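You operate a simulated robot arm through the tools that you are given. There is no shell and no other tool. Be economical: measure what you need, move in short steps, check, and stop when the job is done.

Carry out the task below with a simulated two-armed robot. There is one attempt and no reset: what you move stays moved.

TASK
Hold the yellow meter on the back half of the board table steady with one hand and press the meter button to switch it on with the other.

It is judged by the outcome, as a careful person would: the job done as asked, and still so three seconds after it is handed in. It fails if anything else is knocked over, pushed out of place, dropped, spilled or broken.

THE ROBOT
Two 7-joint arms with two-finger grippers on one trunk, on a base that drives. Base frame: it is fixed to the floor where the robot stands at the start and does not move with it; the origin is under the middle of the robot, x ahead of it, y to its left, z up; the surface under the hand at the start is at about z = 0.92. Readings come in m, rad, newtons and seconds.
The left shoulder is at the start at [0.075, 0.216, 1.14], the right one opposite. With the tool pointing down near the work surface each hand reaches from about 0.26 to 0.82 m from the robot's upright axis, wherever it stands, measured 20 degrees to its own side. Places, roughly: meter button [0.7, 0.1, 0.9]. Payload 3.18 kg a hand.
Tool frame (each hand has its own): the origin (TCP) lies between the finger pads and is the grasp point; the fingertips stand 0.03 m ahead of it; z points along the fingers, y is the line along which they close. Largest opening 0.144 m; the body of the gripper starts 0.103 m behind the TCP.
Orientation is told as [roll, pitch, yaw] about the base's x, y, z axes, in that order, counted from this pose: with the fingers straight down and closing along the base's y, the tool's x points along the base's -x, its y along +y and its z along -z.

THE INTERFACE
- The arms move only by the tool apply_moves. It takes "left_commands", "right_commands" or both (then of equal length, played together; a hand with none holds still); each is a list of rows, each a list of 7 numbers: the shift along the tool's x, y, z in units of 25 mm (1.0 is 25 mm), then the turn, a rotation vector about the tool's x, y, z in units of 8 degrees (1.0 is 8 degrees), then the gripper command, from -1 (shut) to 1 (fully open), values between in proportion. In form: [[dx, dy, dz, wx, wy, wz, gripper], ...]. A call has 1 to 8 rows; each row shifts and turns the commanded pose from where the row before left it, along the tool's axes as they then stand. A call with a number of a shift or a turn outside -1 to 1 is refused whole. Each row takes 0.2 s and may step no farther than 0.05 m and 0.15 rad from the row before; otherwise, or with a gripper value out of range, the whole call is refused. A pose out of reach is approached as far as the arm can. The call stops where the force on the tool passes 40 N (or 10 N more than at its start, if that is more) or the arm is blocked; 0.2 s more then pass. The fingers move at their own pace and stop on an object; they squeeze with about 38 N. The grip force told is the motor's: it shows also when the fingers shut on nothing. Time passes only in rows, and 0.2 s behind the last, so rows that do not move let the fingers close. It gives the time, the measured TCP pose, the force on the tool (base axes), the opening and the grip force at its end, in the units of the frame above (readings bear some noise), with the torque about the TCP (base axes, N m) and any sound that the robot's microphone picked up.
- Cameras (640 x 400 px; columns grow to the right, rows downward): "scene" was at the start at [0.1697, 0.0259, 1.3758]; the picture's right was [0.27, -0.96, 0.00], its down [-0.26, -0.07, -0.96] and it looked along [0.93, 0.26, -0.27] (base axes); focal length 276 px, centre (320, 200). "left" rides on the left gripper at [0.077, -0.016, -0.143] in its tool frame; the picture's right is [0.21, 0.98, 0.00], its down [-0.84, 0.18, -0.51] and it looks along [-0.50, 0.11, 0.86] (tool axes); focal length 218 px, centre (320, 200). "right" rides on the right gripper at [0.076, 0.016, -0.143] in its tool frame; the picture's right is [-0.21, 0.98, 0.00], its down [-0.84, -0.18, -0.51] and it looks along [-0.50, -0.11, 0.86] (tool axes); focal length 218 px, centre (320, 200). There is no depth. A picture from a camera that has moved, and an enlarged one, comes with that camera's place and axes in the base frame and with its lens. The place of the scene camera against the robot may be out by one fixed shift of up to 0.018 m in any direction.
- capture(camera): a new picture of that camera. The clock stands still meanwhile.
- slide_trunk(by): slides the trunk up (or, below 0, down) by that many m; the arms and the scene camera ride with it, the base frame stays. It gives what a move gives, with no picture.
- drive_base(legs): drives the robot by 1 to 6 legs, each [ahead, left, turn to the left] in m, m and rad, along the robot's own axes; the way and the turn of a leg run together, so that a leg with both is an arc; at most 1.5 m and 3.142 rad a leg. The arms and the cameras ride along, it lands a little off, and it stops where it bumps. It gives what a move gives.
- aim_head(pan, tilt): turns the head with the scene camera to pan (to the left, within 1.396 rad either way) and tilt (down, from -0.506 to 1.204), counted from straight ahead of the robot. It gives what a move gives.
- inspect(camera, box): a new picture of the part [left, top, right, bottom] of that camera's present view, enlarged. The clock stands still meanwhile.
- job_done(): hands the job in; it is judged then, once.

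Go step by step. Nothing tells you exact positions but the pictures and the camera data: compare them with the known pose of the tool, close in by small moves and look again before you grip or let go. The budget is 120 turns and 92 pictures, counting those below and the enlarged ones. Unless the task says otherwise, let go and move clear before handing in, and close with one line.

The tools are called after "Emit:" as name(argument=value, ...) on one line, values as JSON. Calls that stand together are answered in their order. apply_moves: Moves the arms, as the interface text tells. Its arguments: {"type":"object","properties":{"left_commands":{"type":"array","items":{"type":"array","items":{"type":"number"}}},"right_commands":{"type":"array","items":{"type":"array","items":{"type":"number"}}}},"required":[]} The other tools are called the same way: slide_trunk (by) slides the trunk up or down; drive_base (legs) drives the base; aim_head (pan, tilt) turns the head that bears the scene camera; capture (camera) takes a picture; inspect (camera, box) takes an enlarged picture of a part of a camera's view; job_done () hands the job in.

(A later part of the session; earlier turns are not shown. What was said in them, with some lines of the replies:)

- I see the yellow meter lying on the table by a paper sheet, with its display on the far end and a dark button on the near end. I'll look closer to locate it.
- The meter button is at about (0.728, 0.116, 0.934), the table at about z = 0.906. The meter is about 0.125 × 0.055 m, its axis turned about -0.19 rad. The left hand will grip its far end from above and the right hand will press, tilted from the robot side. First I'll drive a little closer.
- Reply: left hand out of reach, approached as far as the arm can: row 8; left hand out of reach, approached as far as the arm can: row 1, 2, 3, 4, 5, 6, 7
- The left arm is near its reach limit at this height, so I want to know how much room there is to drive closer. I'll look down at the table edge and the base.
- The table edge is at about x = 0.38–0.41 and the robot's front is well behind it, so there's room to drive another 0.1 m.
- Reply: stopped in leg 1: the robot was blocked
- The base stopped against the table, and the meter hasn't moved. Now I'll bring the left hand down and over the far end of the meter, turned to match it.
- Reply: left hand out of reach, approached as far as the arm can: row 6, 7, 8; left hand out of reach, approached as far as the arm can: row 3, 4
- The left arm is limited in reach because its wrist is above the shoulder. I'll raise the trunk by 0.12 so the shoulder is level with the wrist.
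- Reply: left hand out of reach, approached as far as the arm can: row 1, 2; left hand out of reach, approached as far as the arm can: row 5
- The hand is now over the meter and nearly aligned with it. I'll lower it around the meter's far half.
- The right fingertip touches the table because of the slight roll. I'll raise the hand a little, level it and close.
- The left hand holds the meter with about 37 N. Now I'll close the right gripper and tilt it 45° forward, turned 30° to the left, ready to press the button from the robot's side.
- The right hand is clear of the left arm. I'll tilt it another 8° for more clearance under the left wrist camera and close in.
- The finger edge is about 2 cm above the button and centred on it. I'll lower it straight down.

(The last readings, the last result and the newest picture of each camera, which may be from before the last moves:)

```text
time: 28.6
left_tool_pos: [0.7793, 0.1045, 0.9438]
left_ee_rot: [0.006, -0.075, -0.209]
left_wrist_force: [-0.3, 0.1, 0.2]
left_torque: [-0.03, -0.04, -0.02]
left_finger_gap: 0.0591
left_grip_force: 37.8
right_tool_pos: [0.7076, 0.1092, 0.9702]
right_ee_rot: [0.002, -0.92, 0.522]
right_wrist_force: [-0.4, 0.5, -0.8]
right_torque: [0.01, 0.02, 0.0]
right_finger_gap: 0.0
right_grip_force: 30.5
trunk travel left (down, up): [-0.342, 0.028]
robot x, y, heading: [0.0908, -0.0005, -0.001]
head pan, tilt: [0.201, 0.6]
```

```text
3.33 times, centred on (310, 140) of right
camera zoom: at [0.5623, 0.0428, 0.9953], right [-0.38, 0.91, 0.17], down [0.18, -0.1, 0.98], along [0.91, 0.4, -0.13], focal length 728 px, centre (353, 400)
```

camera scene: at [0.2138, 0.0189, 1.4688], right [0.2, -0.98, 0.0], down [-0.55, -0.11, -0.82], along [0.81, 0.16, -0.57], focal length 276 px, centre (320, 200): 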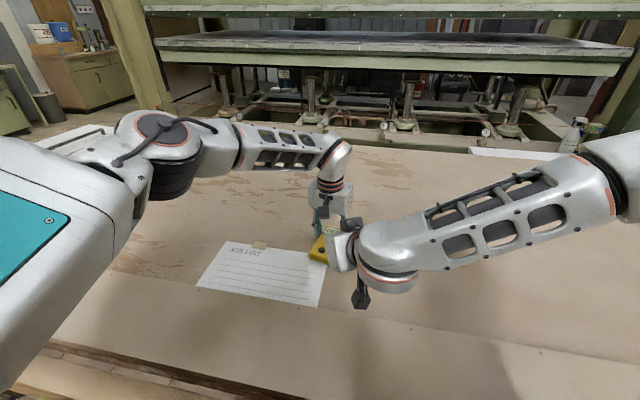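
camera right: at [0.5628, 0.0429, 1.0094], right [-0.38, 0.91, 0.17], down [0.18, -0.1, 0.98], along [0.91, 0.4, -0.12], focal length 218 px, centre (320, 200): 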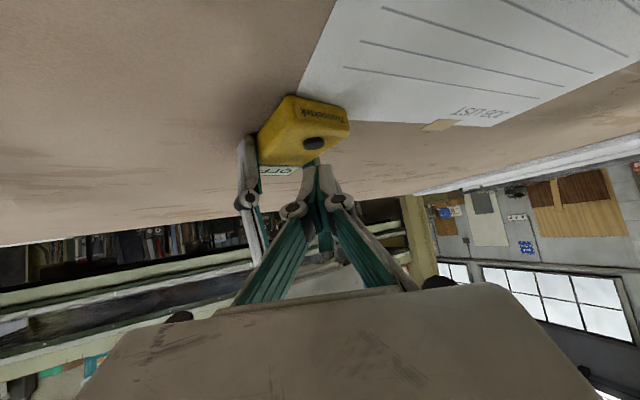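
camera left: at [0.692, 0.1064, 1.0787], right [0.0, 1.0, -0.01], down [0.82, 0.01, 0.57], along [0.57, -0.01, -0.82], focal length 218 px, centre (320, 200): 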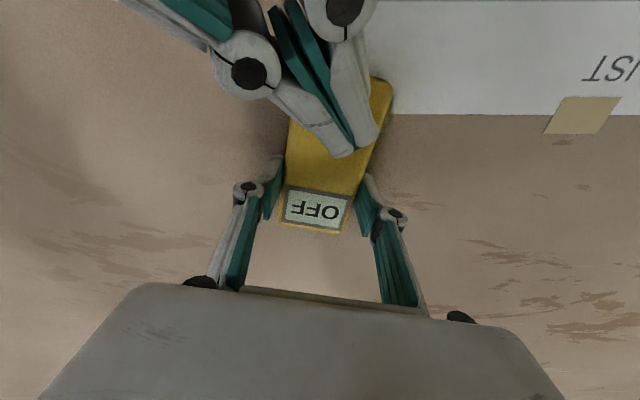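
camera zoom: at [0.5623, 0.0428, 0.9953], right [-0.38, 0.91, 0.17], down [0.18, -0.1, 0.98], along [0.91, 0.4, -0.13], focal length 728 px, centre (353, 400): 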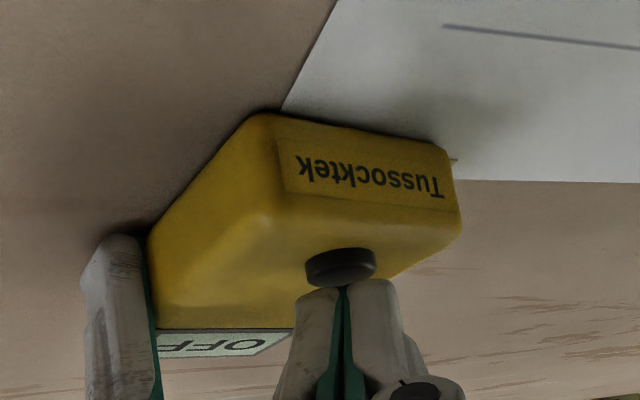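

Emit:
apply_moves(right_commands=[[0.08, 0, 0.06, 0, 0, 0, -1], [0.08, 0, 0.06, 0, 0, 0, -1], [0.04, 0, 0.03, 0, 0, 0, -1]])

Emit:
inspect(camera="right", box=[220, 80, 400, 200])

Emit:
inspect(camera="left", box=[220, 60, 440, 250])

```text
time: 29.4
left_tool_pos: [0.7792, 0.1034, 0.9426]
left_ee_rot: [0.007, -0.075, -0.208]
left_wrist_force: [0.7, -0.4, 0.7]
left_torque: [-0.01, -0.02, -0.02]
left_finger_gap: 0.0592
left_grip_force: 37.7
right_tool_pos: [0.7083, 0.1079, 0.9696]
right_ee_rot: [-0.004, -0.921, 0.523]
right_wrist_force: [0.5, -0.4, 0.7]
right_torque: [0.01, 0.03, 0.01]
right_finger_gap: 0.0001
right_grip_force: 30.9
right hand out of reach, approached as far as the arm can: row 2
trunk travel left (down, up): [-0.342, 0.028]
robot x, y, heading: [0.0882, 0.0003, -0.001]
head pan, tilt: [0.201, 0.6]
```

```text
3.33 times, centred on (310, 140) of right
camera zoom: at [0.5632, 0.0424, 0.995], right [-0.38, 0.91, 0.16], down [0.18, -0.1, 0.98], along [0.91, 0.4, -0.13], focal length 728 px, centre (353, 400)
```

zoom: 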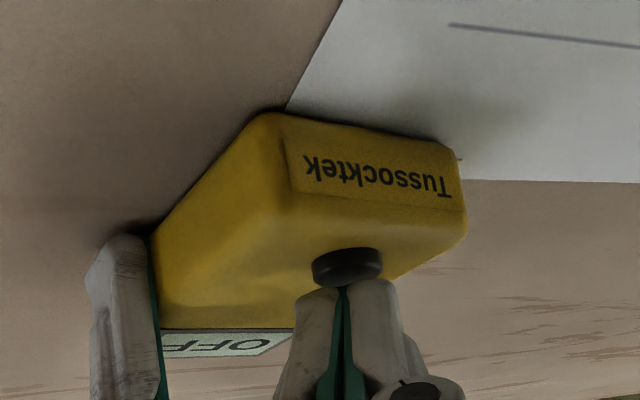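

```text
2.11 times, centred on (330, 155) of left
camera zoom: at [0.6917, 0.1063, 1.0788], right [0.0, 1.0, -0.01], down [0.82, 0.01, 0.57], along [0.57, -0.01, -0.82], focal length 460 px, centre (299, 295)
```

zoom: 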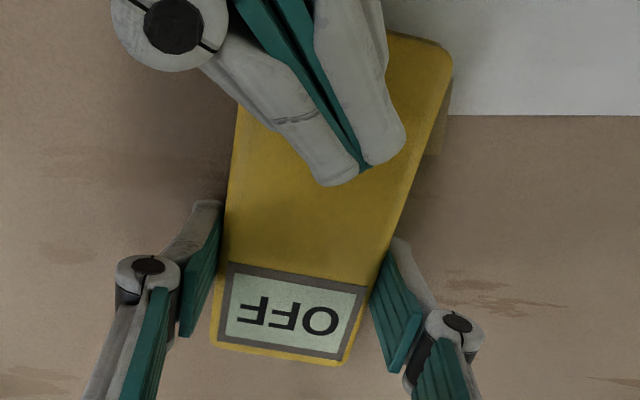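

The right arm hit a posture limit just above the button. I'll back up a few mm, reduce the tilt by 8° and re-centre.

Emit:
apply_moves(right_commands=[[-0.26, 0, -0.19, 0, 0, 0, -1], [0, 0, 0, 0, 0.5, 0, -1], [0, 0, 0, 0, 0.5, 0, -1], [-0.12, 0.04, 0.12, 0, 0, 0, -1], [0, 0, 0, 0, 0, 0, -1]])

Emit:
inspect(camera="right", box=[220, 80, 400, 200])

```text
time: 30.6
left_tool_pos: [0.7801, 0.104, 0.9438]
left_ee_rot: [0.008, -0.078, -0.211]
left_wrist_force: [3.8, 3.1, 0.1]
left_torque: [-0.47, 0.67, -0.23]
left_finger_gap: 0.0593
left_grip_force: 37.7
right_tool_pos: [0.7106, 0.1114, 0.9768]
right_ee_rot: [0.0, -0.784, 0.523]
right_wrist_force: [-3.5, -3.3, -0.6]
right_torque: [0.35, -0.48, 0.02]
right_finger_gap: 0.0
right_grip_force: 30.5
trunk travel left (down, up): [-0.342, 0.028]
robot x, y, heading: [0.0856, 0.0017, 0.003]
head pan, tilt: [0.201, 0.6]
```

```text
3.33 times, centred on (310, 140) of right
camera zoom: at [0.5702, 0.0488, 1.0229], right [-0.36, 0.92, 0.15], down [0.3, -0.04, 0.95], along [0.88, 0.39, -0.26], focal length 728 px, centre (353, 400)
```

zoom: 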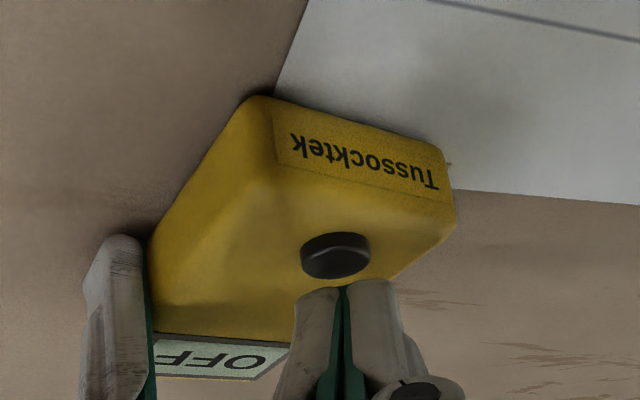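

Less tilt made the right gripper lightly touch the left wrist camera. I'll take a middle tilt and go slightly lower, which clears it.

Emit:
apply_moves(right_commands=[[0.13, 0, 0.07, 0, -0.25, 0, -1], [0.13, 0, 0.07, 0, -0.25, 0, -1], [0, 0, 0, 0, 0, 0, -1]])

```text
time: 31.4
left_tool_pos: [0.7792, 0.1043, 0.9434]
left_ee_rot: [0.006, -0.075, -0.21]
left_wrist_force: [0.7, -0.2, -0.2]
left_torque: [0.02, -0.04, 0.0]
left_finger_gap: 0.0592
left_grip_force: 38.1
right_tool_pos: [0.7098, 0.1115, 0.969]
right_ee_rot: [-0.001, -0.854, 0.522]
right_wrist_force: [-0.6, 0.2, 0.4]
right_torque: [-0.04, -0.04, -0.02]
right_finger_gap: 0.0
right_grip_force: 30.4
trunk travel left (down, up): [-0.342, 0.028]
robot x, y, heading: [0.0846, -0.001, -0.005]
head pan, tilt: [0.201, 0.6]
```

No contact now. I'll lower straight down in small steps onto the button.

Emit:
apply_moves(right_commands=[[0.06, 0, 0.052, 0, 0, 0, -1], [0.06, 0, 0.052, 0, 0, 0, -1], [0.06, 0, 0.052, 0, 0, 0, -1]])

Emit:
inspect(camera="right", box=[220, 80, 400, 200])

Emit:
inspect(camera="left", box=[220, 60, 440, 250])

```text
time: 32.2
left_tool_pos: [0.7792, 0.104, 0.9445]
left_ee_rot: [0.006, -0.075, -0.208]
left_wrist_force: [3.6, -1.5, -4.6]
left_torque: [-0.21, -0.21, 0.04]
left_finger_gap: 0.0593
left_grip_force: 37.9
right_tool_pos: [0.7092, 0.1116, 0.9646]
right_ee_rot: [-0.001, -0.857, 0.524]
right_wrist_force: [-3.1, 1.4, 9.3]
right_torque: [0.08, -0.01, 0.06]
right_finger_gap: 0.0061
right_grip_force: 30.7
trunk travel left (down, up): [-0.342, 0.028]
robot x, y, heading: [0.0901, -0.0, 0.003]
head pan, tilt: [0.201, 0.6]
heard: click
```

```text
3.33 times, centred on (310, 140) of right
camera zoom: at [0.5666, 0.0469, 1.0005], right [-0.37, 0.92, 0.16], down [0.24, -0.07, 0.97], along [0.9, 0.4, -0.19], focal length 728 px, centre (353, 400)
```

zoom: 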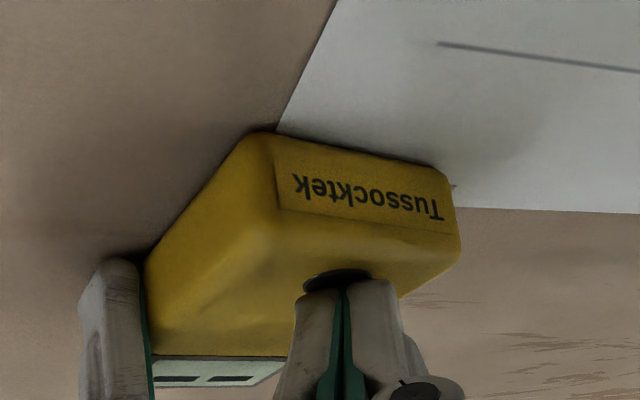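

```text
2.11 times, centred on (330, 155) of left
camera zoom: at [0.6916, 0.1062, 1.0787], right [0.0, 1.0, -0.01], down [0.82, 0.01, 0.57], along [0.57, -0.01, -0.82], focal length 460 px, centre (299, 295)
```

zoom: 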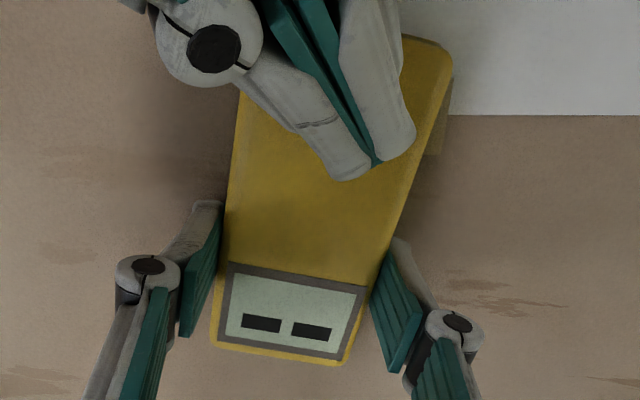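

There was a click, and the display changed from OFF to "– –". I'll lift slightly and back the right hand off along its fingers, then check the display.

Emit:
apply_moves(right_commands=[[-0.09, 0, -0.08, 0, 0, 0, -1], [0, 0, -0.4, 0, 0, 0, -1], [0, 0, -0.9, 0, 0, 0, -1], [0, 0, -0.9, 0, 0, 0, -1], [0, 0, -0.9, 0, 0, 0, -1], [0, 0, -0.9, 0, 0, 0, -1], [0, 0, -0.9, 0, 0, 0, -1]])

Emit:
inspect(camera="left", box=[220, 60, 440, 250])

Emit:
capture(camera="scene")

```text
time: 33.9
left_tool_pos: [0.7786, 0.1022, 0.9436]
left_ee_rot: [0.008, -0.075, -0.211]
left_wrist_force: [-0.3, -0.1, 0.6]
left_torque: [-0.03, -0.05, -0.02]
left_finger_gap: 0.0593
left_grip_force: 38.0
right_tool_pos: [0.6284, 0.064, 1.0482]
right_ee_rot: [-0.001, -0.853, 0.523]
right_wrist_force: [-0.1, -0.6, -0.7]
right_torque: [-0.03, -0.02, 0.02]
right_finger_gap: 0.0
right_grip_force: 30.2
trunk travel left (down, up): [-0.342, 0.028]
robot x, y, heading: [0.0837, -0.0007, 0.0]
head pan, tilt: [0.201, 0.6]
```

```text
2.11 times, centred on (330, 155) of left
camera zoom: at [0.6913, 0.1059, 1.0791], right [0.0, 1.0, -0.01], down [0.82, 0.01, 0.57], along [0.57, -0.01, -0.82], focal length 460 px, centre (299, 295)
```

zoom: 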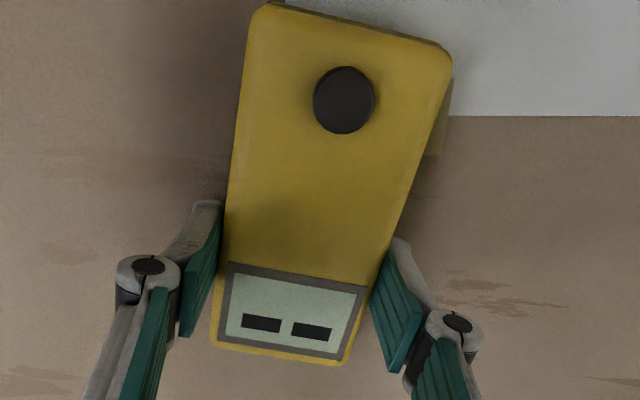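

```text
50 pictures are left
camera scene: at [0.213, 0.0182, 1.4689], right [0.2, -0.98, 0.0], down [-0.55, -0.11, -0.83], along [0.81, 0.16, -0.56], focal length 276 px, centre (320, 200)
```

scene: 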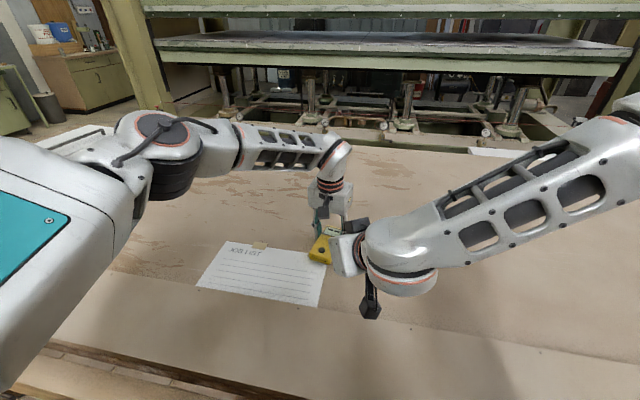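

The button came back up and the display shows dashes, perhaps while it starts up. I'll move the right hand farther away and look again.

Emit:
apply_moves(right_commands=[[0, -0.4, -0.9, 0, 0, 0, -1], [0, -0.4, -0.9, 0, 0, 0, -1], [0, -0.4, -0.9, 0, 0, 0, -1], [0, -0.4, -0.9, 0, 0, 0, -1], [0, 0, 0, 0, 0, 0, -1], [0, 0, 0, 0, 0, 0, -1], [0, 0, 0, 0, 0, 0, -1], [0, 0, 0, 0, 0, 0, -1]])

Emit:
inspect(camera="left", box=[220, 60, 440, 250])

```text
time: 35.6
left_tool_pos: [0.7801, 0.1036, 0.9427]
left_ee_rot: [0.005, -0.075, -0.211]
left_wrist_force: [-0.8, -0.2, -0.1]
left_torque: [-0.02, 0.02, 0.01]
left_finger_gap: 0.0592
left_grip_force: 37.7
right_tool_pos: [0.5923, -0.003, 1.1067]
right_ee_rot: [0.001, -0.852, 0.523]
right_wrist_force: [0.7, -0.8, -0.1]
right_torque: [0.0, -0.02, -0.01]
right_finger_gap: 0.0
right_grip_force: 30.6
trunk travel left (down, up): [-0.342, 0.028]
robot x, y, heading: [0.0886, 0.0032, -0.001]
head pan, tilt: [0.201, 0.6]
```

```text
2.11 times, centred on (330, 155) of left
camera zoom: at [0.6917, 0.1061, 1.0788], right [0.0, 1.0, -0.01], down [0.82, 0.01, 0.57], along [0.57, -0.01, -0.82], focal length 460 px, centre (299, 295)
```

zoom: 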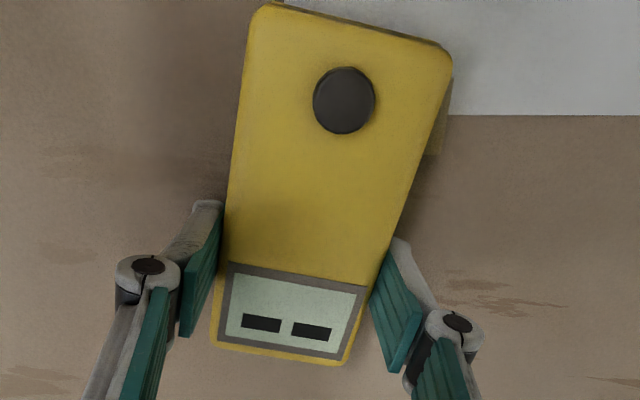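

Emit:
apply_moves(right_commands=[[0, 0, 0, 0, 0, 0, -1], [0, 0, 0, 0, 0, 0, -1], [0, 0, 0, 0, 0, 0, -1], [0, 0, 0, 0, 0, 0, -1], [0, 0, 0, 0, 0, 0, -1], [0, 0, 0, 0, 0, 0, -1], [0, 0, 0, 0, 0, 0, -1], [0, 0, 0, 0, 0, 0, -1]])

Emit:
apply_moves(right_commands=[[0, 0, 0, 0, 0, 0, -1], [0, 0, 0, 0, 0, 0, -1], [0, 0, 0, 0, 0, 0, -1], [0, 0, 0, 0, 0, 0, -1], [0, 0, 0, 0, 0, 0, -1], [0, 0, 0, 0, 0, 0, -1], [0, 0, 0, 0, 0, 0, -1], [0, 0, 0, 0, 0, 0, -1]])

Emit:
inspect(camera="left", box=[270, 170, 370, 240])

```text
time: 37.5
left_tool_pos: [0.78, 0.1053, 0.9431]
left_ee_rot: [0.006, -0.077, -0.209]
left_wrist_force: [-0.7, 0.4, 0.0]
left_torque: [-0.05, 0.0, -0.05]
left_finger_gap: 0.0591
left_grip_force: 37.7
right_tool_pos: [0.5929, -0.0042, 1.1067]
right_ee_rot: [0.001, -0.854, 0.523]
right_wrist_force: [-0.1, 0.7, -0.5]
right_torque: [0.0, 0.02, 0.0]
right_finger_gap: 0.0
right_grip_force: 30.9
trunk travel left (down, up): [-0.342, 0.028]
robot x, y, heading: [0.0863, -0.001, 0.005]
head pan, tilt: [0.201, 0.6]
```

```text
time: 39.2
left_tool_pos: [0.7791, 0.1043, 0.944]
left_ee_rot: [0.006, -0.075, -0.211]
left_wrist_force: [0.0, 0.1, -0.2]
left_torque: [0.01, -0.04, 0.01]
left_finger_gap: 0.0593
left_grip_force: 37.7
right_tool_pos: [0.5922, -0.0033, 1.1069]
right_ee_rot: [0.001, -0.855, 0.524]
right_wrist_force: [0.0, -0.2, 0.2]
right_torque: [0.0, 0.02, -0.01]
right_finger_gap: 0.0002
right_grip_force: 31.0
trunk travel left (down, up): [-0.342, 0.028]
robot x, y, heading: [0.0877, 0.0021, 0.002]
head pan, tilt: [0.201, 0.6]
```

```text
5.71 times, centred on (320, 205) of left
camera zoom: at [0.6917, 0.1061, 1.0788], right [0.0, 1.0, -0.01], down [0.82, 0.01, 0.57], along [0.57, -0.01, -0.82], focal length 1247 px, centre (320, 171)
```

zoom: 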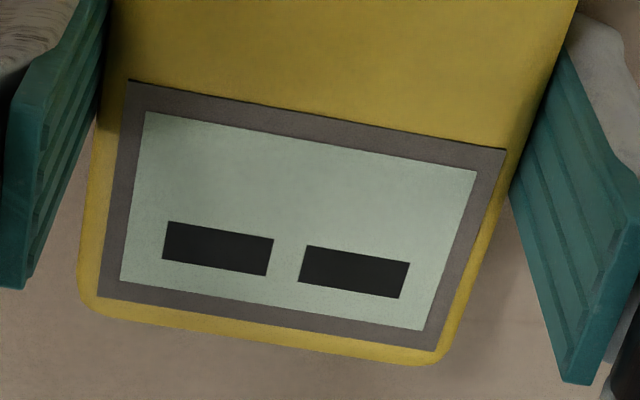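

The display holds steady at "– –" (on, no reading) instead of OFF, and there was one clean click, so the meter is on. I'll release it with the left hand and lift clear.

Emit:
apply_moves(left_commands=[[0, 0, 0, 0, 0, 0, 0.0], [0, 0, 0, 0, 0, 0, 0.3], [0, 0, 0, 0, 0, 0, 0.5], [0, 0, -0.4, 0, 0, 0, 0.5], [0, 0, -0.8, 0, 0, 0, 0.5], [0, 0, -0.8, 0, 0, 0, 0.5], [0, 0, -0.8, 0, 0, 0, 0.5]])

Emit:
capture(camera="left")

Emit:
capture(camera="scene")

```text
time: 40.9
left_tool_pos: [0.7776, 0.1041, 0.974]
left_ee_rot: [0.007, -0.077, -0.208]
left_wrist_force: [0.3, -1.1, -0.9]
left_torque: [0.01, 0.0, 0.0]
left_finger_gap: 0.1083
left_grip_force: 0.2
left hand out of reach, approached as far as the arm can: row 6, 7
right_tool_pos: [0.5919, -0.0036, 1.1071]
right_ee_rot: [0.001, -0.854, 0.524]
right_wrist_force: [0.1, -0.4, 0.0]
right_torque: [-0.04, -0.04, 0.02]
right_finger_gap: 0.0
right_grip_force: 30.6
trunk travel left (down, up): [-0.342, 0.028]
robot x, y, heading: [0.087, 0.0047, 0.002]
head pan, tilt: [0.201, 0.6]
```

```text
47 pictures are left
camera left: at [0.6887, 0.1062, 1.1095], right [0.0, 1.0, -0.01], down [0.82, 0.01, 0.57], along [0.57, -0.01, -0.82], focal length 218 px, centre (320, 200)
```

left: 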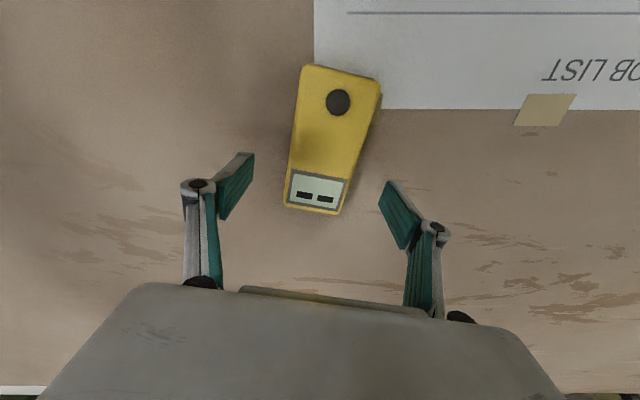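

```text
46 pictures are left
camera scene: at [0.2132, 0.0184, 1.4689], right [0.2, -0.98, 0.0], down [-0.55, -0.11, -0.83], along [0.81, 0.16, -0.56], focal length 276 px, centre (320, 200)
```

scene: 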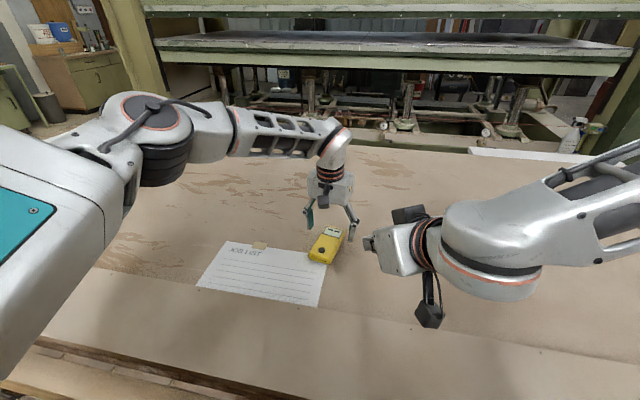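

The meter is free, in place and on. I'll lift the left hand farther away, up and slightly back.

Emit:
apply_moves(left_commands=[[0.2, 0, -0.4, 0, 0, 0, 0.5], [0.4, 0, -0.8, 0, 0, 0, 0.5], [0.6, 0, -0.9, 0, 0, 0, 0.5], [0.6, 0, -0.9, 0, 0, 0, 0.5], [0.6, 0.4, -0.9, 0, 0, 0, 0.5], [0.6, 0.5, -0.9, 0, 0, 0, 0.5], [0, 0, 0, 0, 0, 0, 0.5]])

Emit:
capture(camera="scene")

Emit:
capture(camera="left")

```text
time: 42.5
left_tool_pos: [0.6994, 0.1423, 1.0881]
left_ee_rot: [0.008, -0.073, -0.21]
left_wrist_force: [0.0, 0.6, -0.2]
left_torque: [0.03, -0.03, 0.04]
left_finger_gap: 0.1078
left_grip_force: 0.0
right_tool_pos: [0.5925, -0.0039, 1.1063]
right_ee_rot: [0.0, -0.853, 0.523]
right_wrist_force: [0.3, -0.6, -0.5]
right_torque: [0.01, -0.02, 0.0]
right_finger_gap: 0.0
right_grip_force: 31.0
trunk travel left (down, up): [-0.342, 0.028]
robot x, y, heading: [0.0887, 0.0009, 0.001]
head pan, tilt: [0.201, 0.6]
```

```text
45 pictures are left
camera scene: at [0.214, 0.018, 1.4688], right [0.2, -0.98, 0.0], down [-0.55, -0.11, -0.82], along [0.81, 0.16, -0.57], focal length 276 px, centre (320, 200)
```

scene: 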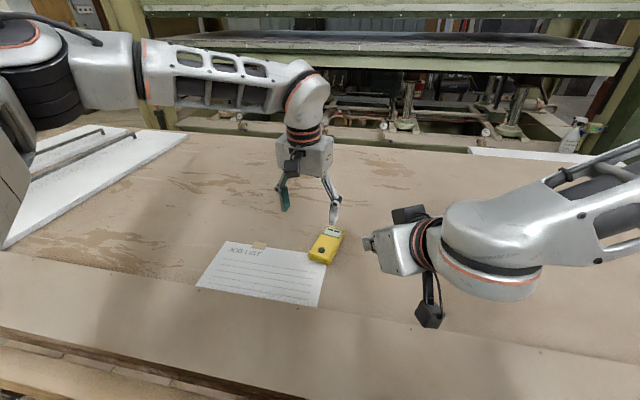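

```text
44 pictures are left
camera left: at [0.6118, 0.145, 1.2237], right [0.0, 1.0, -0.01], down [0.82, 0.0, 0.57], along [0.57, -0.01, -0.82], focal length 218 px, centre (320, 200)
```

left: 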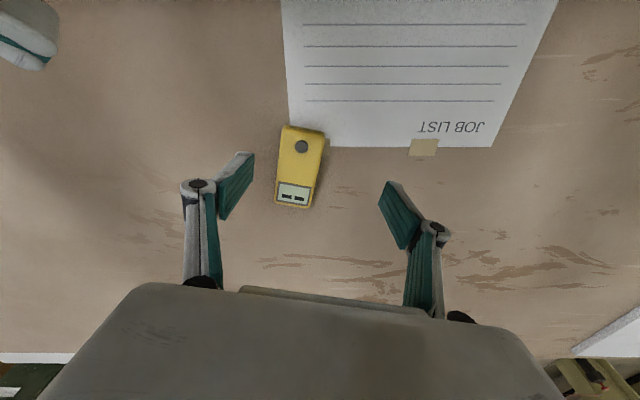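

Both hands are clear, the meter is still where it was, and its display is on.

Emit:
job_done()

```text
The job is handed in.
```

The left hand held the meter while the right hand pressed its button once. There was a click, the display went from OFF to a steady "– –" (which I took as on with no reading), and both hands are clear.
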